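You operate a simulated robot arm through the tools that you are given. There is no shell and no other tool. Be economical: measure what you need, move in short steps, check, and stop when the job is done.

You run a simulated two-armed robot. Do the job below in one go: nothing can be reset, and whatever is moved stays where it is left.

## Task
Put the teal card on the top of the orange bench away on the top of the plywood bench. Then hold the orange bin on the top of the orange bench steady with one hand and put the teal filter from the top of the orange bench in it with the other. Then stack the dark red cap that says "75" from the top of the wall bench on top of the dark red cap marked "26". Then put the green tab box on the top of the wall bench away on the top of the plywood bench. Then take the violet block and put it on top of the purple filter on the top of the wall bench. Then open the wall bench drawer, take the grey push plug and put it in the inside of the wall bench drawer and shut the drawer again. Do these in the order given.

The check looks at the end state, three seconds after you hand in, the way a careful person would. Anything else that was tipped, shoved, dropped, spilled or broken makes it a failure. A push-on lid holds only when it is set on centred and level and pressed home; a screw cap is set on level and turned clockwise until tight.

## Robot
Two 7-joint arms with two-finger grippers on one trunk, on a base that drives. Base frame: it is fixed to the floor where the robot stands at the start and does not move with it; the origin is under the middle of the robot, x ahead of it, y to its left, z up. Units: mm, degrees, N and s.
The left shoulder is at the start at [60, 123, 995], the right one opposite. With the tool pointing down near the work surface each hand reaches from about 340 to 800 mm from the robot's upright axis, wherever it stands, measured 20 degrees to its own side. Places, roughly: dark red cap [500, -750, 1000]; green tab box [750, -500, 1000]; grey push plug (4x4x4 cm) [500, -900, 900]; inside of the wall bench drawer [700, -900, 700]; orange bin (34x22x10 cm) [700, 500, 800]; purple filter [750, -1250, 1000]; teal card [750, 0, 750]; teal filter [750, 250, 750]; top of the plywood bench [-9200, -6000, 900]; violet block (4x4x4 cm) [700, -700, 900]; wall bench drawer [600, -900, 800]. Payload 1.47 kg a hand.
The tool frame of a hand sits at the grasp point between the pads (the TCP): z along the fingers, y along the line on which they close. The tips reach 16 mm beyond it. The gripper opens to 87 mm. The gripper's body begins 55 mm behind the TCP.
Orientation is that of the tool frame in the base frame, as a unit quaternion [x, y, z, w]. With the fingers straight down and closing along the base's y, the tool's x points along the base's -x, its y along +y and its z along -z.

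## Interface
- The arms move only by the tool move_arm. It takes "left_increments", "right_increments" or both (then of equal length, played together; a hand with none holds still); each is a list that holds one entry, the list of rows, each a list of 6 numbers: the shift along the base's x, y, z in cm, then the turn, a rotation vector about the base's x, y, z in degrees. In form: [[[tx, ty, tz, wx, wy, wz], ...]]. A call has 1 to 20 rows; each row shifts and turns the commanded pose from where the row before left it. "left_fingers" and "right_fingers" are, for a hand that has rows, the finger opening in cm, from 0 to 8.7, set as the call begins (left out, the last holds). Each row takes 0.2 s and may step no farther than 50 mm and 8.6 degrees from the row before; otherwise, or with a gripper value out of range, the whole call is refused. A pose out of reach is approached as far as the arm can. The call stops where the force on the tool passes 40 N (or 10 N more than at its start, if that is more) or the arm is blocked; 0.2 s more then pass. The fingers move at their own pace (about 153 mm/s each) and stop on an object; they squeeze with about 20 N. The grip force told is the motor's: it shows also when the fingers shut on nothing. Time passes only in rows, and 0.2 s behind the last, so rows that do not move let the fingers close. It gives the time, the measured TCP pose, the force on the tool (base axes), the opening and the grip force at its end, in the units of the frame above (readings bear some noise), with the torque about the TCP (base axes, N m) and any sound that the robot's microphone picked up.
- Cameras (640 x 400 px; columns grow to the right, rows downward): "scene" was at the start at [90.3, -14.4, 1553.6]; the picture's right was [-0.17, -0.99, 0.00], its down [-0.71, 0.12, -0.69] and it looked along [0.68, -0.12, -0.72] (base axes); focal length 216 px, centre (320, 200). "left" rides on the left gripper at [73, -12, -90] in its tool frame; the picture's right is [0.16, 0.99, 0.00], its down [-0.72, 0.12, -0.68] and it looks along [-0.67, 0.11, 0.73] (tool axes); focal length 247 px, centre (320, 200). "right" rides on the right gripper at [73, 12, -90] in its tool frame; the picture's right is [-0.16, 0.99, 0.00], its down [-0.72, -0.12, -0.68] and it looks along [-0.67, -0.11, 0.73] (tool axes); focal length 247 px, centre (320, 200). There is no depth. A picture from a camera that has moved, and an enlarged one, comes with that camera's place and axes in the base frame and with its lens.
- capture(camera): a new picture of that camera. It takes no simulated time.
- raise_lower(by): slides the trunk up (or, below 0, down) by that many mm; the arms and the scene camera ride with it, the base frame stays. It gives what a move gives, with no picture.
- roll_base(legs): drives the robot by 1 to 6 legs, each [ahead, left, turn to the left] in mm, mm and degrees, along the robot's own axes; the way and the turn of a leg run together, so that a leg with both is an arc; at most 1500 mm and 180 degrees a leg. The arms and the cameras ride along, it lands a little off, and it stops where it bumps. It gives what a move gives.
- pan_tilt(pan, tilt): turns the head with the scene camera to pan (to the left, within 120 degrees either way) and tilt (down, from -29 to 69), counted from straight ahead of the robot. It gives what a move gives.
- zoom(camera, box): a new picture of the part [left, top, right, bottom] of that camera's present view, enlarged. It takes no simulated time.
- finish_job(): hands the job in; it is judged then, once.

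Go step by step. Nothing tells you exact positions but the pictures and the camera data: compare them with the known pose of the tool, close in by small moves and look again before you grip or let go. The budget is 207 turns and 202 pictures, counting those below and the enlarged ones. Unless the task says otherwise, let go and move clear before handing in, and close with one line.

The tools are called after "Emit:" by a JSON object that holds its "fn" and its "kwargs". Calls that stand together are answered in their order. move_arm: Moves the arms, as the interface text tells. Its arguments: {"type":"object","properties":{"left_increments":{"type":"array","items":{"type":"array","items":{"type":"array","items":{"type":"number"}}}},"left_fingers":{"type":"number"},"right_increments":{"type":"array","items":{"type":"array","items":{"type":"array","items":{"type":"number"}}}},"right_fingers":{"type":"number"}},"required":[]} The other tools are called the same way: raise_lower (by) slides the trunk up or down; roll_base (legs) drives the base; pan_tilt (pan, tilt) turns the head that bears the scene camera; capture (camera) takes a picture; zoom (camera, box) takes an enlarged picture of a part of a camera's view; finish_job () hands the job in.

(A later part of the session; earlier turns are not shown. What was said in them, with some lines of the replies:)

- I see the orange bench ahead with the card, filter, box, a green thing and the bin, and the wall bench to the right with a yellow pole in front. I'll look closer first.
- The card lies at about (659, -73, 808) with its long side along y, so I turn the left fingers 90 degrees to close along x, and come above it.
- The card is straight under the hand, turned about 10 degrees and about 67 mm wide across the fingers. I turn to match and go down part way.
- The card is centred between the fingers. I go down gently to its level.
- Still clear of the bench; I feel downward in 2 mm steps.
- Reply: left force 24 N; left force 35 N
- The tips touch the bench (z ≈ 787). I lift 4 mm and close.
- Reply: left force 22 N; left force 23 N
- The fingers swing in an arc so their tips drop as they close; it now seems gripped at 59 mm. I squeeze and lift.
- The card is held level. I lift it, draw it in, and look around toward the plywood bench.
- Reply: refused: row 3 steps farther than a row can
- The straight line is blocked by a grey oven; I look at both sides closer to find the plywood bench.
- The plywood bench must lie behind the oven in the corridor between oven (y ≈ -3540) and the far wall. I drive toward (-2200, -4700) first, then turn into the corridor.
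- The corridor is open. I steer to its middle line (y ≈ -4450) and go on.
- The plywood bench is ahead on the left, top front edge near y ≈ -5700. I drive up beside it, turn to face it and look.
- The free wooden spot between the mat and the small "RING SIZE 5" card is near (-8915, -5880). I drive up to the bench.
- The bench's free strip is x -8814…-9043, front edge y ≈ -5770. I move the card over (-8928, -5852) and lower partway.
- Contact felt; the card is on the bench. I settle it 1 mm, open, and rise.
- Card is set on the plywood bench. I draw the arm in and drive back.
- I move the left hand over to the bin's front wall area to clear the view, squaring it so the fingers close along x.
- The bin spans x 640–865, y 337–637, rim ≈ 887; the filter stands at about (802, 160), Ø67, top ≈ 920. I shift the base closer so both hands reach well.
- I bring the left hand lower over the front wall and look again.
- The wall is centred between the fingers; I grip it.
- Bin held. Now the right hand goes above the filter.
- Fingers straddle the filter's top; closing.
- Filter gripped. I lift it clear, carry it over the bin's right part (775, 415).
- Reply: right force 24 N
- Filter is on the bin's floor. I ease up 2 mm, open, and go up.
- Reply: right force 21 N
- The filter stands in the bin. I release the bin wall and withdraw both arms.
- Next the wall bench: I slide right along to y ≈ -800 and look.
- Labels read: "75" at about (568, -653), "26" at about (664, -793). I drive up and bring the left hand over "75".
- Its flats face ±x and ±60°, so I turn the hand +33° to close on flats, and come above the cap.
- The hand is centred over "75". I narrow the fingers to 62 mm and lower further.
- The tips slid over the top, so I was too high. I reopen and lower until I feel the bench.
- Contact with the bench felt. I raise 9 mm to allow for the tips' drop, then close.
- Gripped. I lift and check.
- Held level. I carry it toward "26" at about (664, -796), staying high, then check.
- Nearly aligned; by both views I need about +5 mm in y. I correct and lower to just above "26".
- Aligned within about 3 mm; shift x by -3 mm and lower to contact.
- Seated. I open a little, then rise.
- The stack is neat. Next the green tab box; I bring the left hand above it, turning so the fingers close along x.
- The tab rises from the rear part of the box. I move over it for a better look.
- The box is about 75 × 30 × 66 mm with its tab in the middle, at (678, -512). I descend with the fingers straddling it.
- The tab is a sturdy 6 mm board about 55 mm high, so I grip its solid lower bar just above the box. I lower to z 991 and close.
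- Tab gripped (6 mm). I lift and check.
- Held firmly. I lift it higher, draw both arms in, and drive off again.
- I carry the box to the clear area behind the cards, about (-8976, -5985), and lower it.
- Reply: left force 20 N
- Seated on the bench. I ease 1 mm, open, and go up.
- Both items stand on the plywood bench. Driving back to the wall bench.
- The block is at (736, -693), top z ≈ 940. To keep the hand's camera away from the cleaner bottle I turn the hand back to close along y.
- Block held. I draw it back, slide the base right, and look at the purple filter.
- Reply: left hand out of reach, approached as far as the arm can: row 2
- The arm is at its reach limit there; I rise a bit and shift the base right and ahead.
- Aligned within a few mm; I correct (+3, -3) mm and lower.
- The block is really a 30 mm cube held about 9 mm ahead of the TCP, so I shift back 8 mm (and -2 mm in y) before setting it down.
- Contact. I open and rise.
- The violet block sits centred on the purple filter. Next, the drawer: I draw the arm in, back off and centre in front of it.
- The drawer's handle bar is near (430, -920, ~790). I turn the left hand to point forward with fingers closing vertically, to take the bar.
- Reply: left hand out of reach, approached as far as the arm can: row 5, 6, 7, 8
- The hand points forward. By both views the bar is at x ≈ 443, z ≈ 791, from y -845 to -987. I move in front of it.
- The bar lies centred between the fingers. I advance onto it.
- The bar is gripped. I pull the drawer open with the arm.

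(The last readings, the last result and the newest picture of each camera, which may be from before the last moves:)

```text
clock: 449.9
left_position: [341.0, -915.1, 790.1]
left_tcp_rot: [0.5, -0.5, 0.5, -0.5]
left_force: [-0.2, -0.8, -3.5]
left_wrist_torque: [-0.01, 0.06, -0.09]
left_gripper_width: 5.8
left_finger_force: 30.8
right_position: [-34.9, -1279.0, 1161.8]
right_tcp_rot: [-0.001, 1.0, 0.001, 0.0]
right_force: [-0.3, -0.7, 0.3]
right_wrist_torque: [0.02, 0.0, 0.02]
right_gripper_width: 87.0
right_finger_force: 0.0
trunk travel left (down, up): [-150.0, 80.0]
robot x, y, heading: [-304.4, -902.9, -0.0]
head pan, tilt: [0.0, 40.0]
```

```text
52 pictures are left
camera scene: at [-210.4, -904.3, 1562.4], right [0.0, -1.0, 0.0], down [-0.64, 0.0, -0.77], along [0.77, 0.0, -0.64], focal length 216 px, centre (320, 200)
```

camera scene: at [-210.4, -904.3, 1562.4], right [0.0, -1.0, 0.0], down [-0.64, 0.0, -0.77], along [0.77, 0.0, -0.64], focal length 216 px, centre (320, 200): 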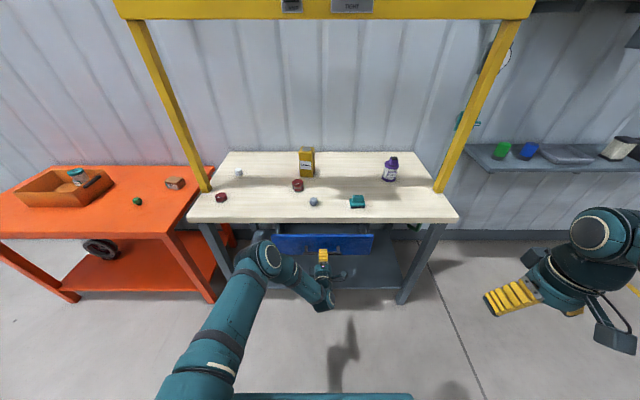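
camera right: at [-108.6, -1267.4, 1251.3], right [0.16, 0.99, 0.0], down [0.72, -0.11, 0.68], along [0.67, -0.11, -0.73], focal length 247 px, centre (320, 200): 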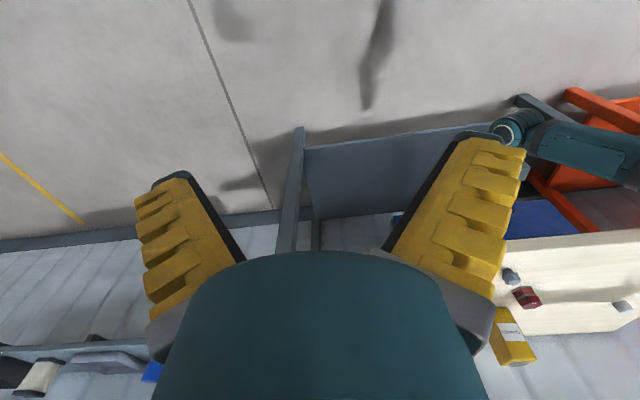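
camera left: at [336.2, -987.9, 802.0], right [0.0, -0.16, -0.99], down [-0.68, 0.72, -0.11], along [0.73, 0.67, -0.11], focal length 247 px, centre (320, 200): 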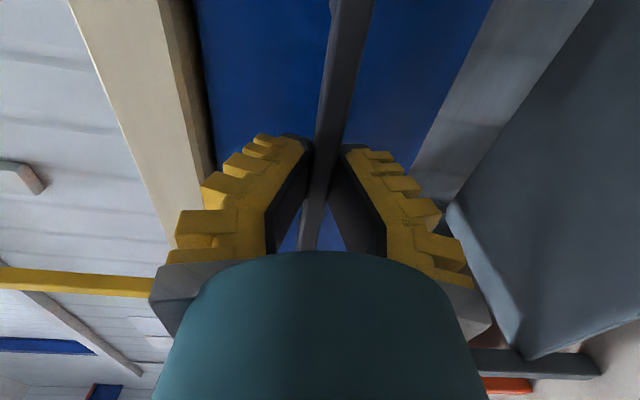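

The drawer is opening. I pull another 11 cm.

Emit:
{"fn": "move_arm", "kwargs": {"left_increments": [[[-2, 0, 0, 0, 0, 0], [-2, 0, 0, 0, 0, 0], [-2, 0, 0, 0, 0, 0], [-2, 0, 0, 0, 0, 0], [-2, 0, 0, 0, 0, 0], [-1, 0, 0, 0, 0, 0], [0, 0, 0, 0, 0, 0]]]}}

Emit:
{"fn": "zoom", "kwargs": {"camera": "scene", "box": [230, 160, 430, 285]}}

```text
clock: 451.5
left_position: [233.3, -914.2, 790.9]
left_tcp_rot: [-0.5, 0.501, -0.499, 0.5]
left_force: [0.0, -2.7, -6.1]
left_wrist_torque: [-0.02, 0.02, 0.03]
left_gripper_width: 6.0
left_finger_force: 30.2
right_position: [-34.5, -1277.6, 1161.6]
right_tcp_rot: [-0.001, 1.0, -0.001, 0.0]
right_force: [-0.4, 1.2, 0.3]
right_wrist_torque: [0.01, -0.01, 0.03]
right_gripper_width: 87.0
right_finger_force: 0.1
trunk travel left (down, up): [-150.0, 80.0]
robot x, y, heading: [-308.5, -902.1, -0.0]
head pan, tilt: [0.0, 40.0]
```

```text
3.20 times, centred on (330, 222) of scene
camera zoom: at [-210.3, -904.5, 1562.4], right [0.0, -1.0, 0.0], down [-0.64, 0.0, -0.77], along [0.77, 0.0, -0.64], focal length 691 px, centre (288, 128)
```

zoom: 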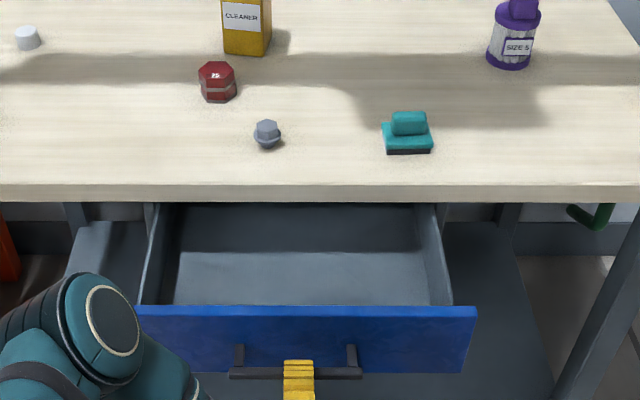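

The drawer is open about 19 cm. I let go of the bar, back off and lift the left hand clear.

Emit:
{"fn": "move_arm", "kwargs": {"left_increments": [[[0, 0, 0, 0, 0, 0], [0, 0, 0, 0, 0, 0], [0, 0, 0, 0, 0, 0], [-2, 0, 0, 0, 0, 0], [-3, 0, 0, 0, 0, 0], [-2, 0, 0, 0, 0, 0], [0, 2, 4, 0, 0, 0], [0, 2, 4, 0, 0, 0], [0, 2, 4, 0, 0, 0], [0, 2, 4, 0, 0, 0]]], "left_fingers": 7}}

Emit:
{"fn": "roll_base", "kwargs": {"legs": [[0, 100, 0], [130, 0, 0]]}}

Emit:
{"fn": "move_arm", "kwargs": {"right_increments": [[[4, 2.5, -0.5, 0, 0, 0], [4, 2.5, -0.5, 0, 0, 0], [4, 2.5, -0.5, 0, 0, 0], [4, 2.5, -0.5, 0, 0, 0], [4, 2.5, -0.5, 0, 0, 0], [4, 2.5, -0.5, 0, 0, 0], [4, 2.5, -0.5, 0, 0, 0], [4, 2.5, -0.5, 0, 0, 0], [4, 2.5, -0.5, 0, 0, 0]]], "right_fingers": 8.7}}

Emit:
{"fn": "capture", "kwargs": {"camera": "right"}}

Emit:
{"fn": "capture", "kwargs": {"camera": "scene"}}

```text
clock: 453.7
left_position: [160.7, -834.7, 952.1]
left_tcp_rot: [-0.499, 0.5, -0.5, 0.501]
left_force: [-0.7, 0.7, 0.4]
left_wrist_torque: [0.01, 0.02, 0.0]
left_gripper_width: 73.3
left_finger_force: 2.8
right_position: [-36.6, -1277.3, 1162.7]
right_tcp_rot: [-0.001, 1.0, 0.0, 0.0]
right_force: [0.2, -1.2, -0.2]
right_wrist_torque: [-0.02, -0.02, -0.02]
right_gripper_width: 87.0
right_finger_force: 0.0
trunk travel left (down, up): [-150.0, 80.0]
robot x, y, heading: [-306.6, -903.4, 0.0]
head pan, tilt: [0.0, 40.0]
```

```text
clock: 456.1
left_position: [290.6, -733.5, 949.7]
left_tcp_rot: [-0.5, 0.501, -0.499, 0.5]
left_force: [0.1, 0.6, 0.3]
left_wrist_torque: [0.0, -0.03, 0.0]
left_gripper_width: 73.6
left_finger_force: 2.2
right_position: [92.9, -1177.4, 1161.9]
right_tcp_rot: [-0.001, 1.0, 0.001, -0.001]
right_force: [-0.2, 0.2, 0.6]
right_wrist_torque: [-0.01, 0.02, -0.03]
right_gripper_width: 87.1
right_finger_force: 0.1
trunk travel left (down, up): [-150.0, 80.0]
robot x, y, heading: [-180.5, -799.7, 0.3]
head pan, tilt: [0.0, 40.0]
```

```text
clock: 458.1
left_position: [290.1, -733.4, 948.4]
left_tcp_rot: [0.501, -0.5, 0.498, -0.5]
left_force: [0.5, -0.1, -0.4]
left_wrist_torque: [-0.06, -0.03, 0.02]
left_gripper_width: 73.5
left_finger_force: 2.2
right_position: [454.5, -951.0, 1115.9]
right_tcp_rot: [-0.002, 1.0, 0.0, 0.0]
right_force: [1.3, -0.1, -0.1]
right_wrist_torque: [-0.04, -0.01, -0.04]
right_gripper_width: 87.0
right_finger_force: 0.1
trunk travel left (down, up): [-150.0, 80.0]
robot x, y, heading: [-177.7, -801.5, -0.0]
head pan, tilt: [0.0, 40.0]
```

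```text
50 pictures are left
camera right: at [381.8, -941.3, 1205.4], right [0.16, 0.99, 0.0], down [0.73, -0.11, 0.68], along [0.67, -0.11, -0.73], focal length 247 px, centre (320, 200)
```

right: 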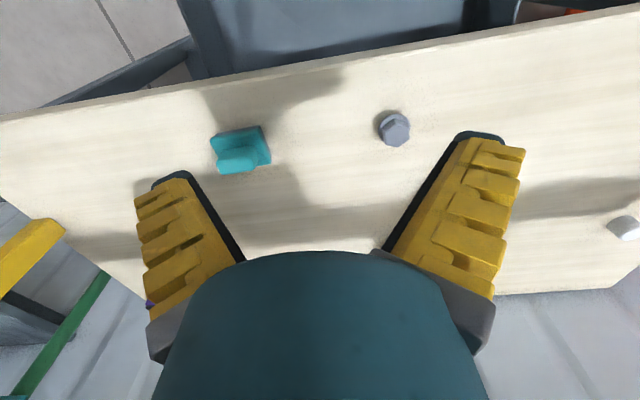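

```text
49 pictures are left
camera scene: at [-81.2, -802.6, 1562.3], right [0.0, -1.0, 0.0], down [-0.64, 0.0, -0.77], along [0.77, 0.0, -0.64], focal length 216 px, centre (320, 200)
```

scene: 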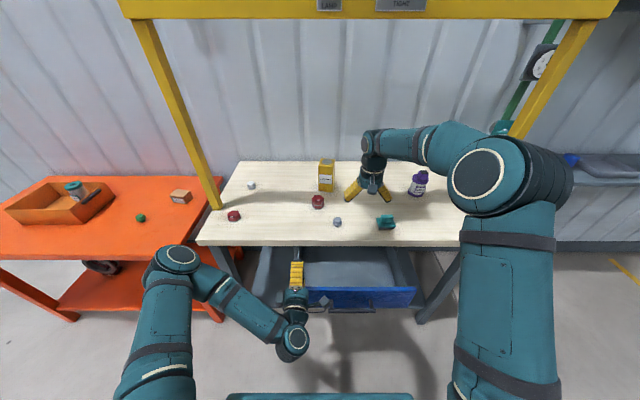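

The plug is at about (536, -875). I bring the right hand above it.

Emit:
{"fn": "move_arm", "kwargs": {"right_increments": [[[2.7, 2.5, 0, 0, 0, 0], [2.7, 2.5, -2, 0, 0, 0], [2.7, 2.5, -3, 0, 0, 0], [0, 0, -4, 0, 0, 0], [0, 0, -3, 0, 0, 0]]], "right_fingers": 6.5}}

Emit:
{"fn": "capture", "kwargs": {"camera": "right"}}

Emit:
{"fn": "zoom", "kwargs": {"camera": "scene", "box": [300, 180, 400, 242]}}

```text
clock: 459.3
left_position: [290.4, -733.6, 949.7]
left_tcp_rot: [0.501, -0.5, 0.499, -0.5]
left_force: [0.4, 0.1, 0.5]
left_wrist_torque: [-0.01, 0.01, 0.0]
left_gripper_width: 73.2
left_finger_force: 2.9
right_position: [535.5, -877.9, 995.2]
right_tcp_rot: [-0.001, 1.0, 0.0, -0.001]
right_force: [-0.1, -0.5, 0.1]
right_wrist_torque: [0.01, 0.0, 0.03]
right_gripper_width: 69.0
right_finger_force: 2.9
trunk travel left (down, up): [-150.0, 80.0]
robot x, y, heading: [-179.1, -801.4, 0.4]
head pan, tilt: [0.0, 40.0]
```

```text
48 pictures are left
camera right: at [461.7, -866.8, 1085.2], right [0.16, 0.99, 0.0], down [0.72, -0.11, 0.68], along [0.67, -0.11, -0.73], focal length 247 px, centre (320, 200)
```

right: 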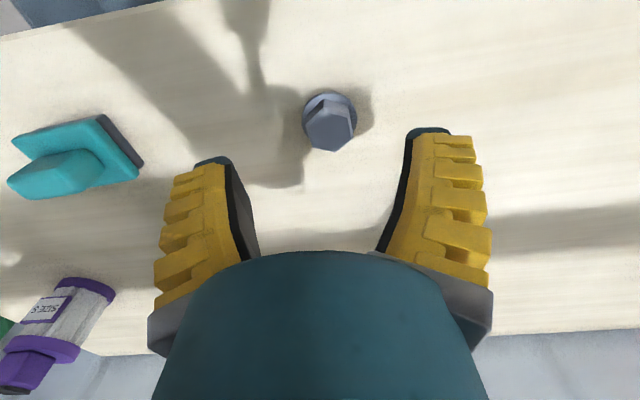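

```text
6.40 times, centred on (350, 211) of scene
camera zoom: at [-81.8, -803.1, 1562.3], right [0.0, -1.0, 0.0], down [-0.64, 0.0, -0.77], along [0.77, 0.0, -0.64], focal length 1382 px, centre (128, 130)
```

zoom: 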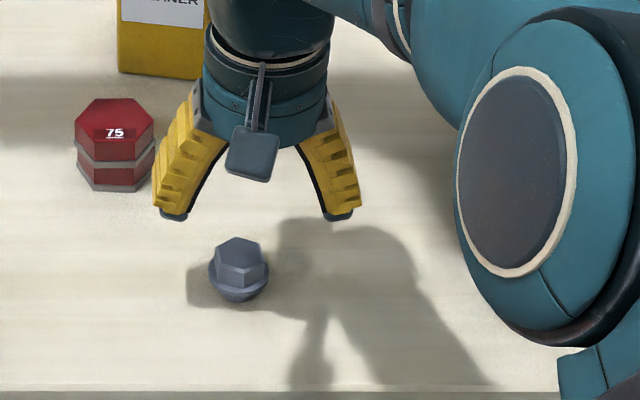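

Emit:
{"fn": "move_arm", "kwargs": {"right_increments": [[[0.3, 0.5, -2, 0, 0, 0], [0, 0, -2, 0, 0, 0], [0, 0, -2, 0, 0, 0], [0, 0, -0.8, 0, 0, 0], [0, 0, 0, 0, 0, 0]]]}}

Emit:
{"fn": "capture", "kwargs": {"camera": "right"}}

Emit:
{"fn": "zoom", "kwargs": {"camera": "scene", "box": [300, 180, 400, 242]}}

```text
clock: 460.5
left_position: [289.8, -733.5, 950.8]
left_tcp_rot: [-0.5, 0.5, -0.499, 0.501]
left_force: [0.7, 0.3, -0.2]
left_wrist_torque: [-0.02, 0.01, 0.02]
left_gripper_width: 73.3
left_finger_force: 2.6
right_position: [537.1, -873.8, 927.1]
right_tcp_rot: [-0.001, 1.0, 0.0, 0.0]
right_force: [-0.4, 0.2, -0.3]
right_wrist_torque: [-0.01, -0.02, -0.01]
right_gripper_width: 69.1
right_finger_force: 3.1
trunk travel left (down, up): [-150.0, 80.0]
robot x, y, heading: [-177.7, -802.7, -0.2]
head pan, tilt: [0.0, 40.0]
```

```text
46 pictures are left
camera right: at [464.2, -861.7, 1017.5], right [0.16, 0.99, 0.0], down [0.72, -0.11, 0.68], along [0.67, -0.11, -0.73], focal length 247 px, centre (320, 200)
```

right: 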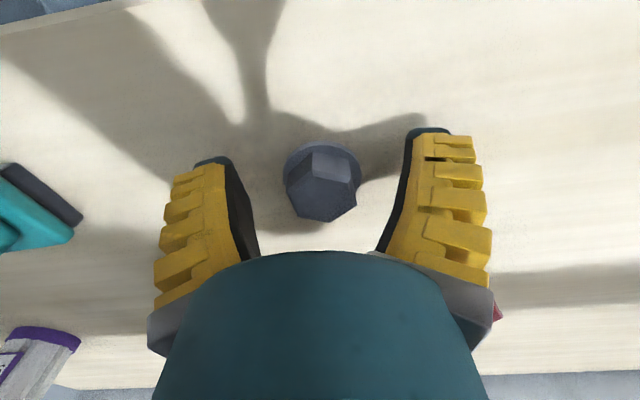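

```text
6.40 times, centred on (350, 211) of scene
camera zoom: at [-82.7, -803.5, 1562.4], right [0.0, -1.0, 0.0], down [-0.64, 0.0, -0.77], along [0.77, 0.0, -0.64], focal length 1382 px, centre (128, 130)
```

zoom: 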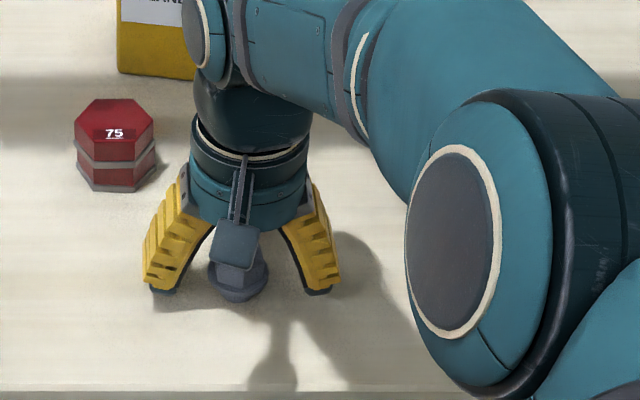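

Centred; closing and lifting.

Emit:
{"fn": "move_arm", "kwargs": {"right_increments": [[[0, 0, 0, 0, 0, 0], [0, 0, 0, 0, 0, 0], [0, 0, 0, 0, 0, 0], [0, 0, 0, 0, 0, 0], [0, 0, 0.5, 0, 0, 0], [0, 0, 2, 0, 0, 0], [0, 0, 3, 0, 0, 0], [0, 0, 3, 0, 0, 0]]], "right_fingers": 1.5}}

Emit:
{"fn": "capture", "kwargs": {"camera": "right"}}

Emit:
{"fn": "zoom", "kwargs": {"camera": "scene", "box": [280, 160, 400, 322]}}

```text
clock: 462.3
left_position: [289.7, -733.9, 951.0]
left_tcp_rot: [-0.5, 0.5, -0.5, 0.5]
left_force: [-0.2, 0.6, 0.1]
left_wrist_torque: [0.01, 0.04, -0.02]
left_gripper_width: 73.5
left_finger_force: 2.4
right_position: [536.6, -872.2, 1013.2]
right_tcp_rot: [-0.001, 1.0, 0.0, 0.0]
right_force: [0.3, 0.1, -0.4]
right_wrist_torque: [0.0, -0.01, 0.02]
right_gripper_width: 27.0
right_finger_force: 19.7
trunk travel left (down, up): [-150.0, 80.0]
robot x, y, heading: [-179.9, -806.0, -0.1]
head pan, tilt: [0.0, 40.0]
```

```text
44 pictures are left
camera right: at [463.6, -862.0, 1103.8], right [0.16, 0.99, 0.0], down [0.72, -0.11, 0.68], along [0.67, -0.11, -0.73], focal length 247 px, centre (320, 200)
```

right: 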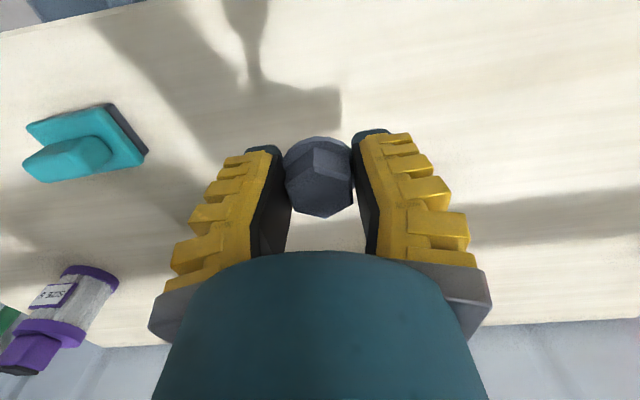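

```text
2.47 times, centred on (340, 241) of scene
camera zoom: at [-83.1, -803.5, 1562.5], right [0.0, -1.0, 0.0], down [-0.64, 0.0, -0.77], along [0.77, 0.0, -0.64], focal length 533 px, centre (271, 99)
```

zoom: 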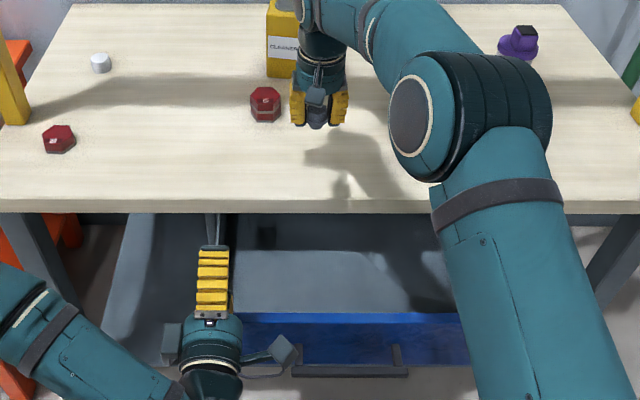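

Plug held. I turn the right hand -90° (to fit the drawer opening) while moving it over the open drawer.

Emit:
{"fn": "move_arm", "kwargs": {"right_increments": [[[-1.5, -0.5, 0, 0, 0, -8.2], [-1.5, -0.5, 0, 0, 0, -8.2], [-1.5, -0.5, 0, 0, 0, -8.2], [-1.5, -0.5, 0, 0, 0, -8.2], [-1.5, -0.5, 0, 0, 0, -8.2], [-1.5, -0.5, 0, 0, 0, -8.2], [-1.5, -0.5, 0, 0, 0, -8.2], [-1.5, -0.5, 0, 0, 0, -8.2], [-1.5, -0.5, 0, 0, 0, -8.2], [-1.5, -0.5, 0, 0, 0, -8.2], [-1, -0.5, 0, 0, 0, -8]]]}}

Emit:
{"fn": "capture", "kwargs": {"camera": "right"}}

Emit:
{"fn": "capture", "kwargs": {"camera": "scene"}}

```text
clock: 464.7
left_position: [289.5, -734.1, 949.7]
left_tcp_rot: [-0.5, 0.501, -0.5, 0.5]
left_force: [-0.1, 0.4, 0.0]
left_wrist_torque: [0.0, 0.03, 0.01]
left_gripper_width: 73.3
left_finger_force: 2.4
right_position: [376.2, -927.1, 1013.8]
right_tcp_rot: [0.707, 0.707, 0.0, 0.0]
right_force: [0.4, -0.2, -0.3]
right_wrist_torque: [-0.03, -0.05, 0.0]
right_gripper_width: 26.6
right_finger_force: 20.0
trunk travel left (down, up): [-150.0, 80.0]
robot x, y, heading: [-179.6, -799.9, 0.2]
head pan, tilt: [0.0, 40.0]
```

```text
42 pictures are left
camera right: at [388.3, -855.4, 1103.3], right [0.99, -0.16, 0.0], down [-0.12, -0.72, 0.68], along [-0.11, -0.67, -0.73], focal length 247 px, centre (320, 200)
```

right: 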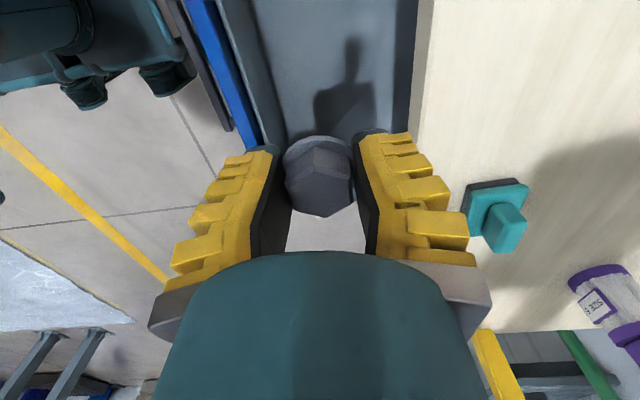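

```text
41 pictures are left
camera scene: at [-82.9, -803.5, 1562.4], right [0.0, -1.0, 0.0], down [-0.64, 0.0, -0.77], along [0.77, 0.0, -0.64], focal length 216 px, centre (320, 200)
```

scene: 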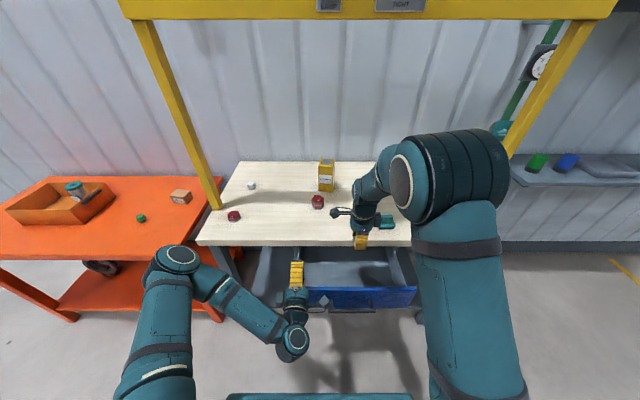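

The hand is well centred in the opening (x 302–455). I lower the plug into the drawer.

Emit:
{"fn": "move_arm", "kwargs": {"right_increments": [[[0.2, 0, -4.2, 0, 0, 0], [0, 0, -4.2, 0, 0, 0], [0, 0, -4.2, 0, 0, 0], [0, 0, -4.2, 0, 0, 0], [0, 0, -4.2, 0, 0, 0], [0, 0, 0, 0, 0, 0]]]}}

Emit:
{"fn": "capture", "kwargs": {"camera": "right"}}

Emit:
{"fn": "zoom", "kwargs": {"camera": "scene", "box": [260, 190, 440, 320]}}

```text
clock: 466.1
left_position: [288.4, -733.9, 950.1]
left_tcp_rot: [-0.5, 0.501, -0.5, 0.5]
left_force: [-0.9, -0.4, 0.9]
left_wrist_torque: [-0.01, 0.0, 0.0]
left_gripper_width: 73.6
left_finger_force: 2.1
right_position: [376.8, -925.7, 804.0]
right_tcp_rot: [0.706, 0.708, 0.001, 0.0]
right_force: [-0.1, -0.5, -0.8]
right_wrist_torque: [-0.02, -0.04, 0.0]
right_gripper_width: 26.0
right_finger_force: 19.9
trunk travel left (down, up): [-150.0, 80.0]
robot x, y, heading: [-179.7, -800.9, 0.3]
head pan, tilt: [0.0, 40.0]
```

```text
40 pictures are left
camera right: at [388.3, -855.1, 893.4], right [0.99, -0.16, 0.0], down [-0.11, -0.72, 0.68], along [-0.11, -0.67, -0.73], focal length 247 px, centre (320, 200)
```

right: 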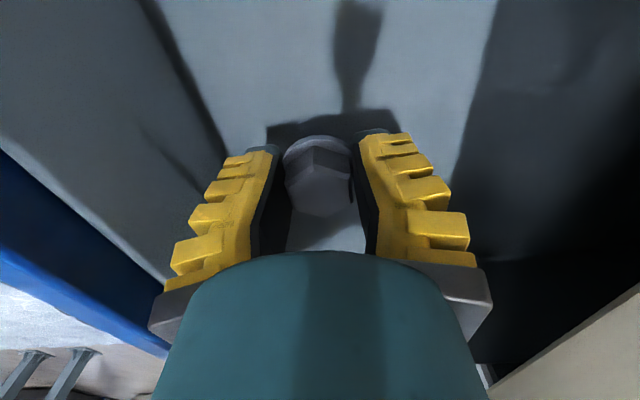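

```text
3.08 times, centred on (350, 255) of scene
camera zoom: at [-83.1, -803.4, 1562.5], right [0.0, -1.0, 0.0], down [-0.64, 0.0, -0.77], along [0.77, 0.0, -0.64], focal length 664 px, centre (228, 31)
```

zoom: 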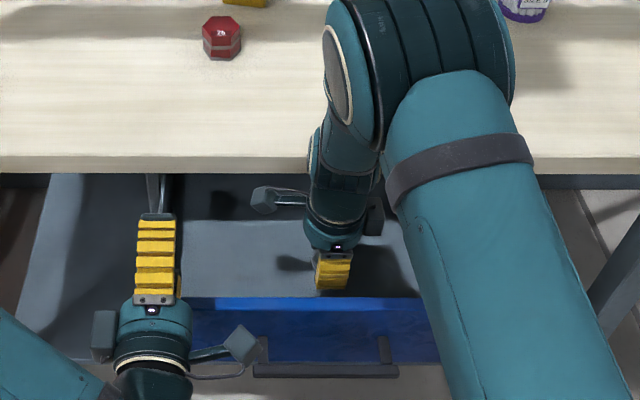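

Emit:
{"fn": "move_arm", "kwargs": {"right_increments": [[[0, 0, -0.7, 0, 0, 0], [0, 0, -0.7, 0, 0, 0], [0, 0, -0.5, 0, 0, 0], [0, 0, -0.4, 0, 0, 0], [0, 0, 0, 0, 0, 0]]]}}

Emit:
{"fn": "capture", "kwargs": {"camera": "right"}}

```text
clock: 467.3
left_position: [289.9, -733.3, 950.4]
left_tcp_rot: [-0.5, 0.5, -0.499, 0.5]
left_force: [-0.5, 0.0, -0.4]
left_wrist_torque: [0.03, -0.02, 0.0]
left_gripper_width: 73.3
left_finger_force: 2.7
right_position: [378.5, -926.8, 780.3]
right_tcp_rot: [0.706, 0.708, 0.0, 0.0]
right_force: [0.0, -0.4, 0.4]
right_wrist_torque: [0.0, 0.01, -0.04]
right_gripper_width: 26.0
right_finger_force: 20.5
trunk travel left (down, up): [-150.0, 80.0]
robot x, y, heading: [-179.0, -805.8, 0.1]
head pan, tilt: [0.0, 40.0]
```

```text
38 pictures are left
camera right: at [389.6, -855.4, 870.2], right [0.99, -0.16, 0.0], down [-0.11, -0.72, 0.68], along [-0.11, -0.67, -0.73], focal length 247 px, centre (320, 200)
```

right: 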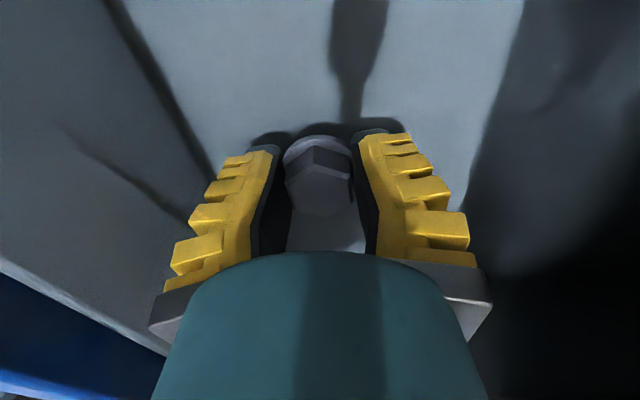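

Emit:
{"fn": "move_arm", "kwargs": {"right_increments": [[[0, 0, -0.3, 0, 0, 0], [0, 0, -0.3, 0, 0, 0], [0, 0, -0.3, 0, 0, 0], [0, 0, -0.2, 0, 0, 0], [0, 0, 0, 0, 0, 0]]]}}

```text
clock: 468.5
left_position: [287.6, -732.7, 950.3]
left_tcp_rot: [-0.5, 0.5, -0.499, 0.501]
left_force: [0.4, 0.6, -0.4]
left_wrist_torque: [-0.01, 0.01, 0.0]
left_gripper_width: 73.4
left_finger_force: 2.0
right_position: [377.8, -927.3, 770.5]
right_tcp_rot: [0.706, 0.708, 0.001, 0.002]
right_force: [0.9, 0.6, 13.6]
right_wrist_torque: [-0.06, -0.02, -0.02]
right_gripper_width: 29.3
right_finger_force: 20.2
trunk travel left (down, up): [-150.0, 80.0]
robot x, y, heading: [-176.7, -800.4, 0.2]
head pan, tilt: [0.0, 40.0]
```

On the drawer floor. I open and rise straight up.

Emit:
{"fn": "move_arm", "kwargs": {"right_increments": [[[0, 0, 0, 0, 0, 0], [0, 0, 0, 0, 0, 0], [0, 0, 0, 0, 0, 0], [0, 0, 1, 0, 0, 0], [0, 0, 3, 0, 0, 0], [0, 0, 4, 0, 0, 0], [0, 0, 4.5, 0, 0, 0], [0, 0, 4.5, 0, 0, 0], [0, 0, 4.5, 0, 0, 0], [0, 0, 4.5, 0, 0, 0]]], "right_fingers": 5}}

Emit:
{"fn": "capture", "kwargs": {"camera": "right"}}

```text
clock: 470.7
left_position: [288.6, -733.7, 949.9]
left_tcp_rot: [-0.5, 0.5, -0.5, 0.501]
left_force: [0.5, -0.4, 0.6]
left_wrist_torque: [0.0, 0.05, -0.03]
left_gripper_width: 73.2
left_finger_force: 1.9
right_position: [377.1, -927.4, 1030.3]
right_tcp_rot: [0.706, 0.708, 0.0, 0.0]
right_force: [0.0, -1.0, -0.1]
right_wrist_torque: [-0.02, 0.0, 0.01]
right_gripper_width: 55.5
right_finger_force: 4.1
trunk travel left (down, up): [-150.0, 80.0]
robot x, y, heading: [-176.4, -803.4, 0.1]
head pan, tilt: [0.0, 40.0]
```

```text
37 pictures are left
camera right: at [388.5, -854.9, 1120.5], right [0.99, -0.16, 0.0], down [-0.11, -0.72, 0.68], along [-0.11, -0.67, -0.73], focal length 247 px, centre (320, 200)
```

right: 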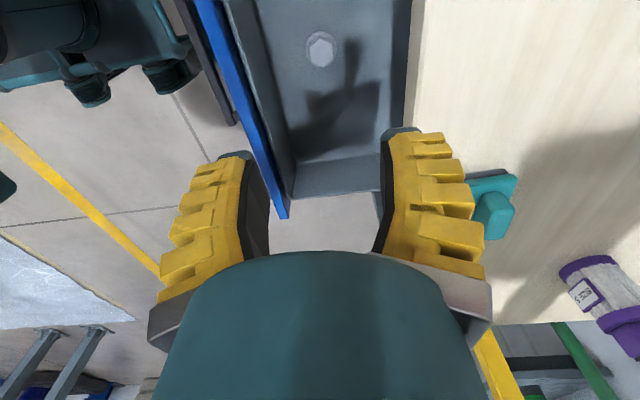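

The plug sits upright in the drawer. I move the right hand aside, return the base to where the drawer was pulled, and put the left hand at the bar.

Emit:
{"fn": "move_arm", "kwargs": {"right_increments": [[[-2.5, -3.5, 1, 0, 0, 0], [-2.5, -3.5, 1, 0, 0, 0], [-2.5, -3.5, 1, 0, 0, 0], [-2.5, -3.5, 1, 0, 0, 0], [-2.5, -3.5, 1, 0, 0, 0], [-2.5, -3.5, 1, 0, 0, 0], [-2, -3, 1, 0, 0, 0]]]}}

Emit:
{"fn": "roll_base", "kwargs": {"legs": [[-130, 0, 0], [0, -100, 0]]}}

```text
clock: 472.3
left_position: [289.7, -735.5, 950.3]
left_tcp_rot: [-0.5, 0.5, -0.499, 0.501]
left_force: [0.4, 0.1, -0.4]
left_wrist_torque: [-0.01, 0.02, 0.0]
left_gripper_width: 73.4
left_finger_force: 2.4
right_position: [207.0, -1167.3, 1099.3]
right_tcp_rot: [0.707, 0.708, 0.0, -0.001]
right_force: [-0.5, 0.0, 0.6]
right_wrist_torque: [0.04, -0.03, 0.0]
right_gripper_width: 55.0
right_finger_force: 3.9
trunk travel left (down, up): [-150.0, 80.0]
robot x, y, heading: [-178.2, -800.7, 0.3]
head pan, tilt: [0.0, 40.0]
```

```text
clock: 474.7
left_position: [158.7, -832.8, 948.9]
left_tcp_rot: [-0.5, 0.5, -0.499, 0.501]
left_force: [-0.8, -0.8, 0.1]
left_wrist_torque: [0.0, 0.0, 0.0]
left_gripper_width: 73.7
left_finger_force: 2.3
right_position: [78.8, -1266.5, 1099.2]
right_tcp_rot: [0.705, 0.709, -0.001, 0.0]
right_force: [-0.4, -0.7, 0.5]
right_wrist_torque: [-0.01, -0.02, -0.01]
right_gripper_width: 55.1
right_finger_force: 3.7
trunk travel left (down, up): [-150.0, 80.0]
robot x, y, heading: [-309.0, -898.9, 0.0]
head pan, tilt: [0.0, 40.0]
```

Emit:
{"fn": "move_arm", "kwargs": {"left_increments": [[[0, -2, -4, 0, 0, 0], [0, -2, -4, 0, 0, 0], [0, -2, -4, 0, 0, 0], [0, -2.1, -3.8, 0, 0, 0], [2, 0, 0, 0, 0, 0], [0, 0, 0, 0, 0, 0]]]}}

Emit:
{"fn": "capture", "kwargs": {"camera": "left"}}

Emit:
{"fn": "zoom", "kwargs": {"camera": "scene", "box": [230, 160, 430, 300]}}

```text
clock: 476.1
left_position: [179.9, -913.8, 791.7]
left_tcp_rot: [-0.5, 0.5, -0.499, 0.501]
left_force: [-0.3, -0.2, -0.6]
left_wrist_torque: [0.0, 0.0, -0.03]
left_gripper_width: 73.2
left_finger_force: 2.4
right_position: [77.5, -1266.6, 1099.8]
right_tcp_rot: [0.706, 0.708, 0.0, 0.001]
right_force: [-0.2, 0.8, -0.3]
right_wrist_torque: [0.01, 0.0, -0.01]
right_gripper_width: 55.1
right_finger_force: 3.5
trunk travel left (down, up): [-150.0, 80.0]
robot x, y, heading: [-308.1, -902.7, 0.2]
head pan, tilt: [0.0, 40.0]
```

```text
36 pictures are left
camera left: at [89.3, -987.7, 803.9], right [0.0, -0.16, -0.99], down [-0.68, 0.72, -0.11], along [0.73, 0.67, -0.11], focal length 247 px, centre (320, 200)
```

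left: 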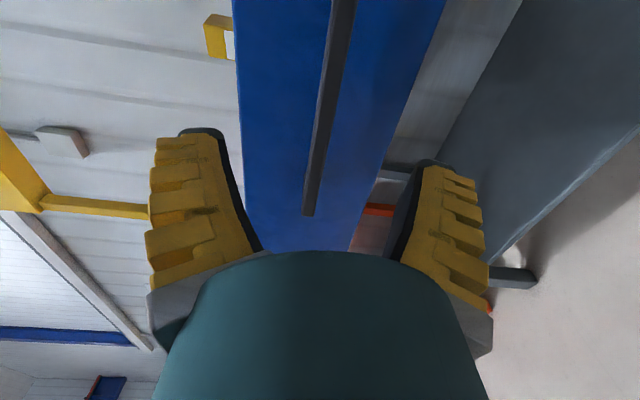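

```text
2.86 times, centred on (330, 230) of scene
camera zoom: at [-212.8, -902.8, 1562.5], right [0.0, -1.0, 0.0], down [-0.64, 0.0, -0.77], along [0.77, 0.0, -0.64], focal length 617 px, centre (291, 114)
```

zoom: 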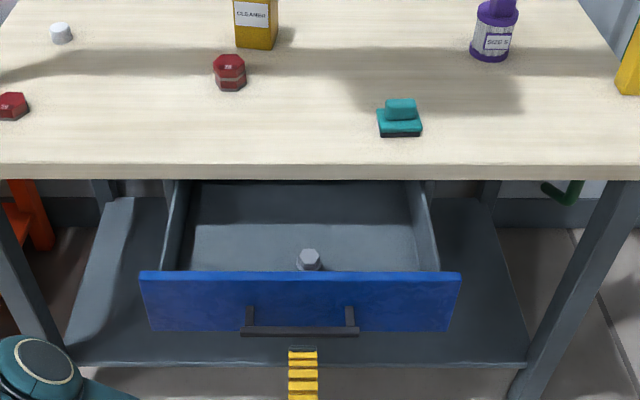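

The bar is again between the fingers. I advance, grip, and push the drawer shut.

Emit:
{"fn": "move_arm", "kwargs": {"left_increments": [[[2, 0, 0, 0, 0, 0], [2, 0, 0, 0, 0, 0], [1.2, 0, 0, 0, 0, 0], [0, 0, 0, 0, 0, 0]]]}}

Emit:
{"fn": "move_arm", "kwargs": {"left_increments": [[[0, 0, 0, 0, 0, 0], [0, 0, 0, 0, 0, 0], [0, 0, 0, 0, 0, 0], [0, 0, 0, 0, 0, 0]]], "left_fingers": 0}}

Emit:
{"fn": "move_arm", "kwargs": {"left_increments": [[[1, 0, 0, 0, 0, 0], [1.5, 0, 0, 0, 0, 0], [1.5, 0, 0, 0, 0, 0], [1.5, 0, 0, 0, 0, 0], [1.5, 0, 0, 0, 0, 0], [1.5, 0, 0, 0, 0, 0], [1.5, 0, 0, 0, 0, 0], [1.5, 0, 0, 0, 0, 0], [1.5, 0, 0, 0, 0, 0], [1.5, 0, 0, 0, 0, 0], [1, 0, 0, 0, 0, 0], [1, 0, 0, 0, 0, 0], [1, 0, 0, 0, 0, 0], [1, 0, 0, 0, 0, 0]]]}}

Emit:
{"fn": "zoom", "kwargs": {"camera": "scene", "box": [230, 160, 430, 300]}}

```text
clock: 477.1
left_position: [231.2, -914.1, 792.8]
left_tcp_rot: [0.5, -0.5, 0.499, -0.5]
left_force: [0.0, -0.5, -0.1]
left_wrist_torque: [0.01, -0.04, 0.03]
left_gripper_width: 73.4
left_finger_force: 2.5
right_position: [80.0, -1265.0, 1098.4]
right_tcp_rot: [0.706, 0.708, 0.0, 0.0]
right_force: [0.4, 0.1, 0.4]
right_wrist_torque: [0.01, -0.03, -0.01]
right_gripper_width: 55.4
right_finger_force: 3.6
trunk travel left (down, up): [-150.0, 80.0]
robot x, y, heading: [-309.6, -906.3, 0.2]
head pan, tilt: [0.0, 40.0]
```

```text
clock: 478.1
left_position: [232.1, -914.2, 790.3]
left_tcp_rot: [-0.5, 0.502, -0.498, 0.5]
left_force: [-1.4, -0.3, -21.0]
left_wrist_torque: [-0.08, 0.2, -0.33]
left_gripper_width: 6.1
left_finger_force: 29.9
right_position: [80.1, -1265.7, 1099.0]
right_tcp_rot: [0.706, 0.708, 0.0, -0.001]
right_force: [0.3, 0.8, 0.1]
right_wrist_torque: [0.05, 0.01, 0.04]
right_gripper_width: 55.5
right_finger_force: 4.3
trunk travel left (down, up): [-150.0, 80.0]
robot x, y, heading: [-309.0, -899.4, 0.3]
head pan, tilt: [0.0, 40.0]
```

```text
clock: 481.1
left_position: [416.9, -914.4, 789.3]
left_tcp_rot: [-0.501, 0.501, -0.499, 0.5]
left_force: [0.7, -0.5, -23.9]
left_wrist_torque: [-0.04, 0.2, 0.28]
left_gripper_width: 6.1
left_finger_force: 30.4
right_position: [80.2, -1265.5, 1098.0]
right_tcp_rot: [0.706, 0.708, 0.0, -0.001]
right_force: [-0.5, -0.5, -0.1]
right_wrist_torque: [0.05, -0.01, 0.01]
right_gripper_width: 55.5
right_finger_force: 3.9
trunk travel left (down, up): [-150.0, 80.0]
robot x, y, heading: [-307.6, -902.4, 0.1]
head pan, tilt: [0.0, 40.0]
```

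```text
2.86 times, centred on (330, 230) of scene
camera zoom: at [-209.8, -902.7, 1562.2], right [0.0, -1.0, 0.0], down [-0.64, 0.0, -0.76], along [0.76, 0.0, -0.64], focal length 617 px, centre (291, 114)
```

zoom: 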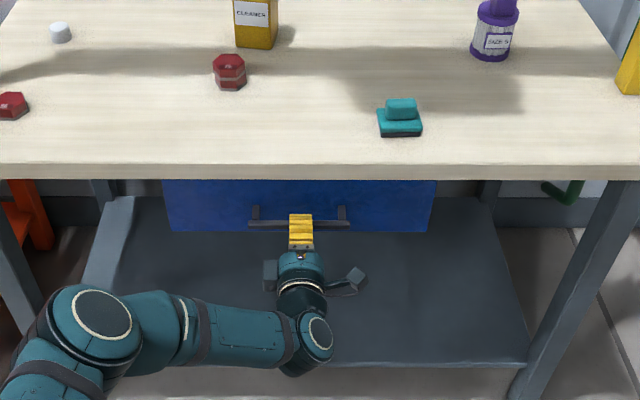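

Nearly shut; I push on gently until it stops.

Emit:
{"fn": "move_arm", "kwargs": {"left_increments": [[[0.3, 0, 0.1, 0, 0, 0], [0.3, 0, 0.1, 0, 0, 0], [0.3, 0, 0, 0, 0, 0], [0.3, 0, 0, 0, 0, 0], [0.3, 0, 0, 0, 0, 0], [0, 0, 0, 0, 0, 0]]]}}

```text
clock: 482.5
left_position: [429.7, -913.4, 789.9]
left_tcp_rot: [0.502, -0.501, 0.498, -0.499]
left_force: [-20.2, 6.9, -32.6]
left_wrist_torque: [0.0, 0.08, -0.1]
left_gripper_width: 18.6
left_finger_force: 30.2
right_position: [79.3, -1265.2, 1100.4]
right_tcp_rot: [0.706, 0.708, -0.001, -0.001]
right_force: [-0.2, 0.4, 0.4]
right_wrist_torque: [-0.01, 0.03, 0.01]
right_gripper_width: 55.2
right_finger_force: 4.0
trunk travel left (down, up): [-150.0, 80.0]
robot x, y, heading: [-309.0, -903.0, -0.1]
head pan, tilt: [0.0, 40.0]
```

It has come up against the stop. I open, back out, and check.

Emit:
{"fn": "move_arm", "kwargs": {"left_increments": [[[0, 0, 0, 0, 0, 0], [0, 0, 0, 0, 0, 0], [0, 0, 0, 0, 0, 0], [0, 0, 0, 0, 0, 0], [-2, 0, 0, 0, 0, 0], [-4, 0, 0, 0, 0, 0], [-4, 0, 0, 0, 0, 0], [-4, 0, 0, 0, 0, 0], [-4, 0, 0, 0, 0, 0]]], "left_fingers": 7}}

Emit:
{"fn": "zoom", "kwargs": {"camera": "scene", "box": [230, 160, 430, 300]}}

Emit:
{"fn": "capture", "kwargs": {"camera": "left"}}

```text
clock: 484.5
left_position: [251.2, -913.9, 791.9]
left_tcp_rot: [-0.5, 0.501, -0.499, 0.501]
left_force: [0.0, -0.2, -0.4]
left_wrist_torque: [0.04, 0.0, 0.04]
left_gripper_width: 73.0
left_finger_force: 2.5
right_position: [77.4, -1265.5, 1100.6]
right_tcp_rot: [0.706, 0.709, 0.0, 0.001]
right_force: [0.5, -0.1, 0.8]
right_wrist_torque: [-0.02, -0.02, -0.03]
right_gripper_width: 55.3
right_finger_force: 3.5
trunk travel left (down, up): [-150.0, 80.0]
robot x, y, heading: [-310.7, -903.1, 0.3]
head pan, tilt: [0.0, 40.0]
```

```text
2.86 times, centred on (330, 230) of scene
camera zoom: at [-213.0, -902.6, 1562.5], right [0.0, -1.0, 0.0], down [-0.64, 0.0, -0.77], along [0.77, 0.0, -0.64], focal length 617 px, centre (291, 114)
```

zoom: 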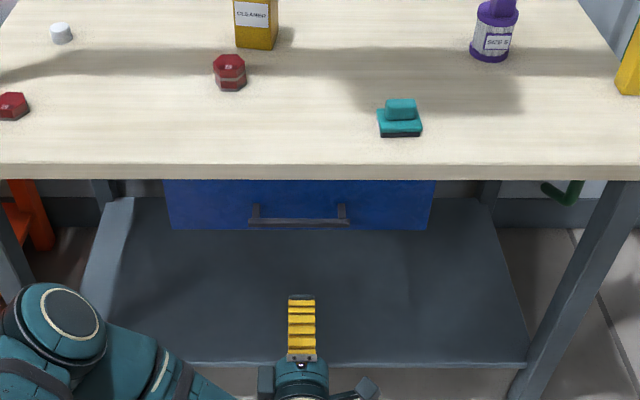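

```text
32 pictures are left
camera left: at [160.8, -986.5, 805.9], right [0.0, -0.16, -0.99], down [-0.68, 0.72, -0.11], along [0.73, 0.67, -0.11], focal length 247 px, centre (320, 200)
```

left: 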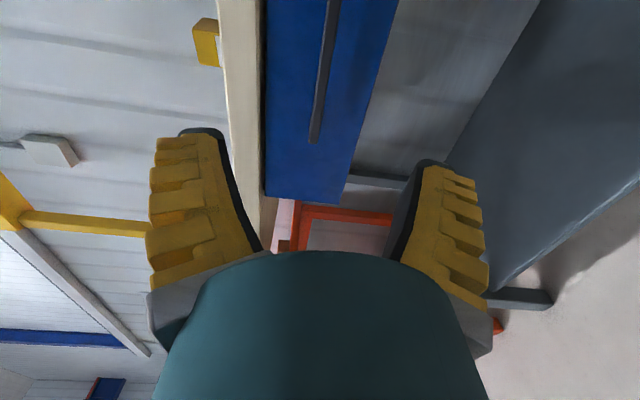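

The drawer is shut as it was at the start. A last look over both benches before handing in.

Emit:
{"fn": "roll_base", "kwargs": {"legs": [[-250, 0, 0]]}}

Emit:
{"fn": "pan_tilt", "kwargs": {"pan": 10, "tilt": 30}}

Emit:
{"fn": "capture", "kwargs": {"camera": "scene"}}

Emit:
{"fn": "zoom", "kwargs": {"camera": "scene", "box": [200, 130, 460, 292]}}

```text
clock: 486.3
left_position: [1.0, -914.8, 793.8]
left_tcp_rot: [-0.5, 0.501, -0.499, 0.501]
left_force: [-0.6, 0.7, 0.6]
left_wrist_torque: [0.01, -0.01, 0.01]
left_gripper_width: 73.7
left_finger_force: 2.0
right_position: [-172.1, -1267.1, 1099.4]
right_tcp_rot: [0.706, 0.708, 0.001, 0.001]
right_force: [0.1, 0.0, -0.4]
right_wrist_torque: [0.01, 0.01, 0.03]
right_gripper_width: 55.3
right_finger_force: 4.3
trunk travel left (down, up): [-150.0, 80.0]
robot x, y, heading: [-560.8, -903.4, 0.1]
head pan, tilt: [0.0, 40.0]
```

```text
clock: 487.0
left_position: [1.8, -913.9, 792.9]
left_tcp_rot: [-0.5, 0.5, -0.499, 0.501]
left_force: [-0.4, 0.8, 0.1]
left_wrist_torque: [-0.02, 0.03, 0.05]
left_gripper_width: 73.8
left_finger_force: 2.2
right_position: [-171.2, -1266.1, 1099.3]
right_tcp_rot: [0.706, 0.708, 0.0, 0.0]
right_force: [-1.1, -0.1, 0.2]
right_wrist_torque: [0.01, 0.02, 0.0]
right_gripper_width: 55.3
right_finger_force: 3.5
trunk travel left (down, up): [-150.0, 80.0]
robot x, y, heading: [-557.2, -901.4, 0.1]
head pan, tilt: [10.0, 30.0]
```

```text
31 pictures are left
camera scene: at [-458.1, -887.9, 1577.7], right [0.18, -0.98, 0.0], down [-0.49, -0.09, -0.87], along [0.85, 0.15, -0.5], focal length 216 px, centre (320, 200)
```

scene: 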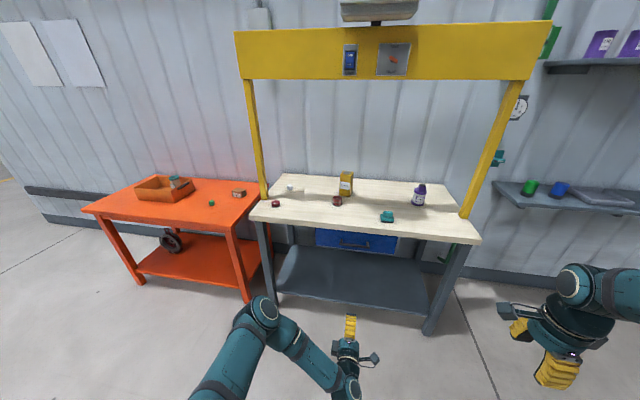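

```text
2.46 times, centred on (330, 211) of scene
camera zoom: at [-458.1, -887.9, 1577.7], right [0.18, -0.98, 0.0], down [-0.49, -0.09, -0.87], along [0.85, 0.15, -0.5], focal length 532 px, centre (295, 173)
```

zoom: 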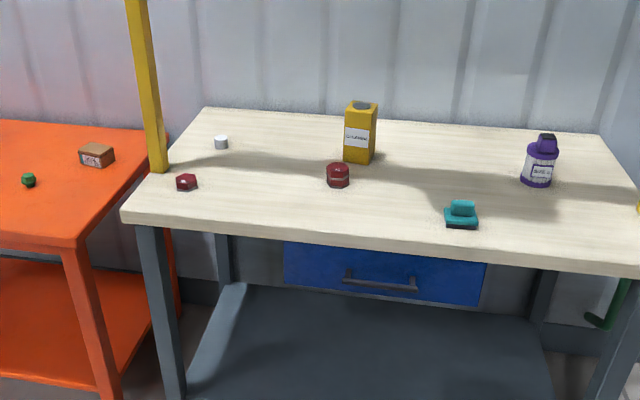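

Emit:
{"fn": "zoom", "kwargs": {"camera": "scene", "box": [110, 150, 270, 250]}}

```text
4.00 times, centred on (190, 200) of scene
camera zoom: at [-458.1, -887.9, 1577.7], right [0.18, -0.98, 0.0], down [-0.49, -0.09, -0.87], along [0.85, 0.15, -0.5], focal length 864 px, centre (840, 200)
```

zoom: 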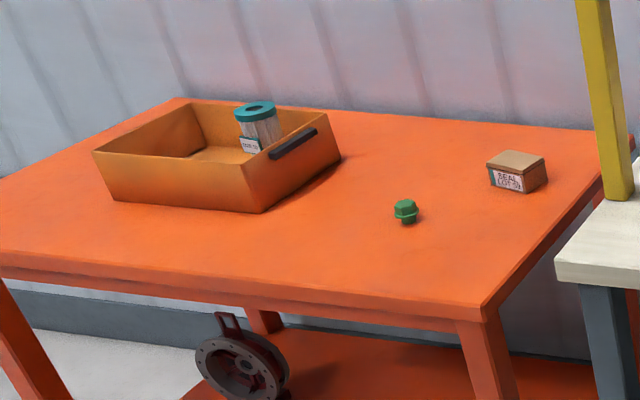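

Everything is in place: the filter stands in the bin, the cap stack and the block are steady, the drawer is shut, and both hands are clear. I'm handing in.

Emit:
{"fn": "finish_job", "kwargs": {}}

```text
The job is handed in.
```

All six steps are done in the order given, both hands are clear, and the job is handed in.
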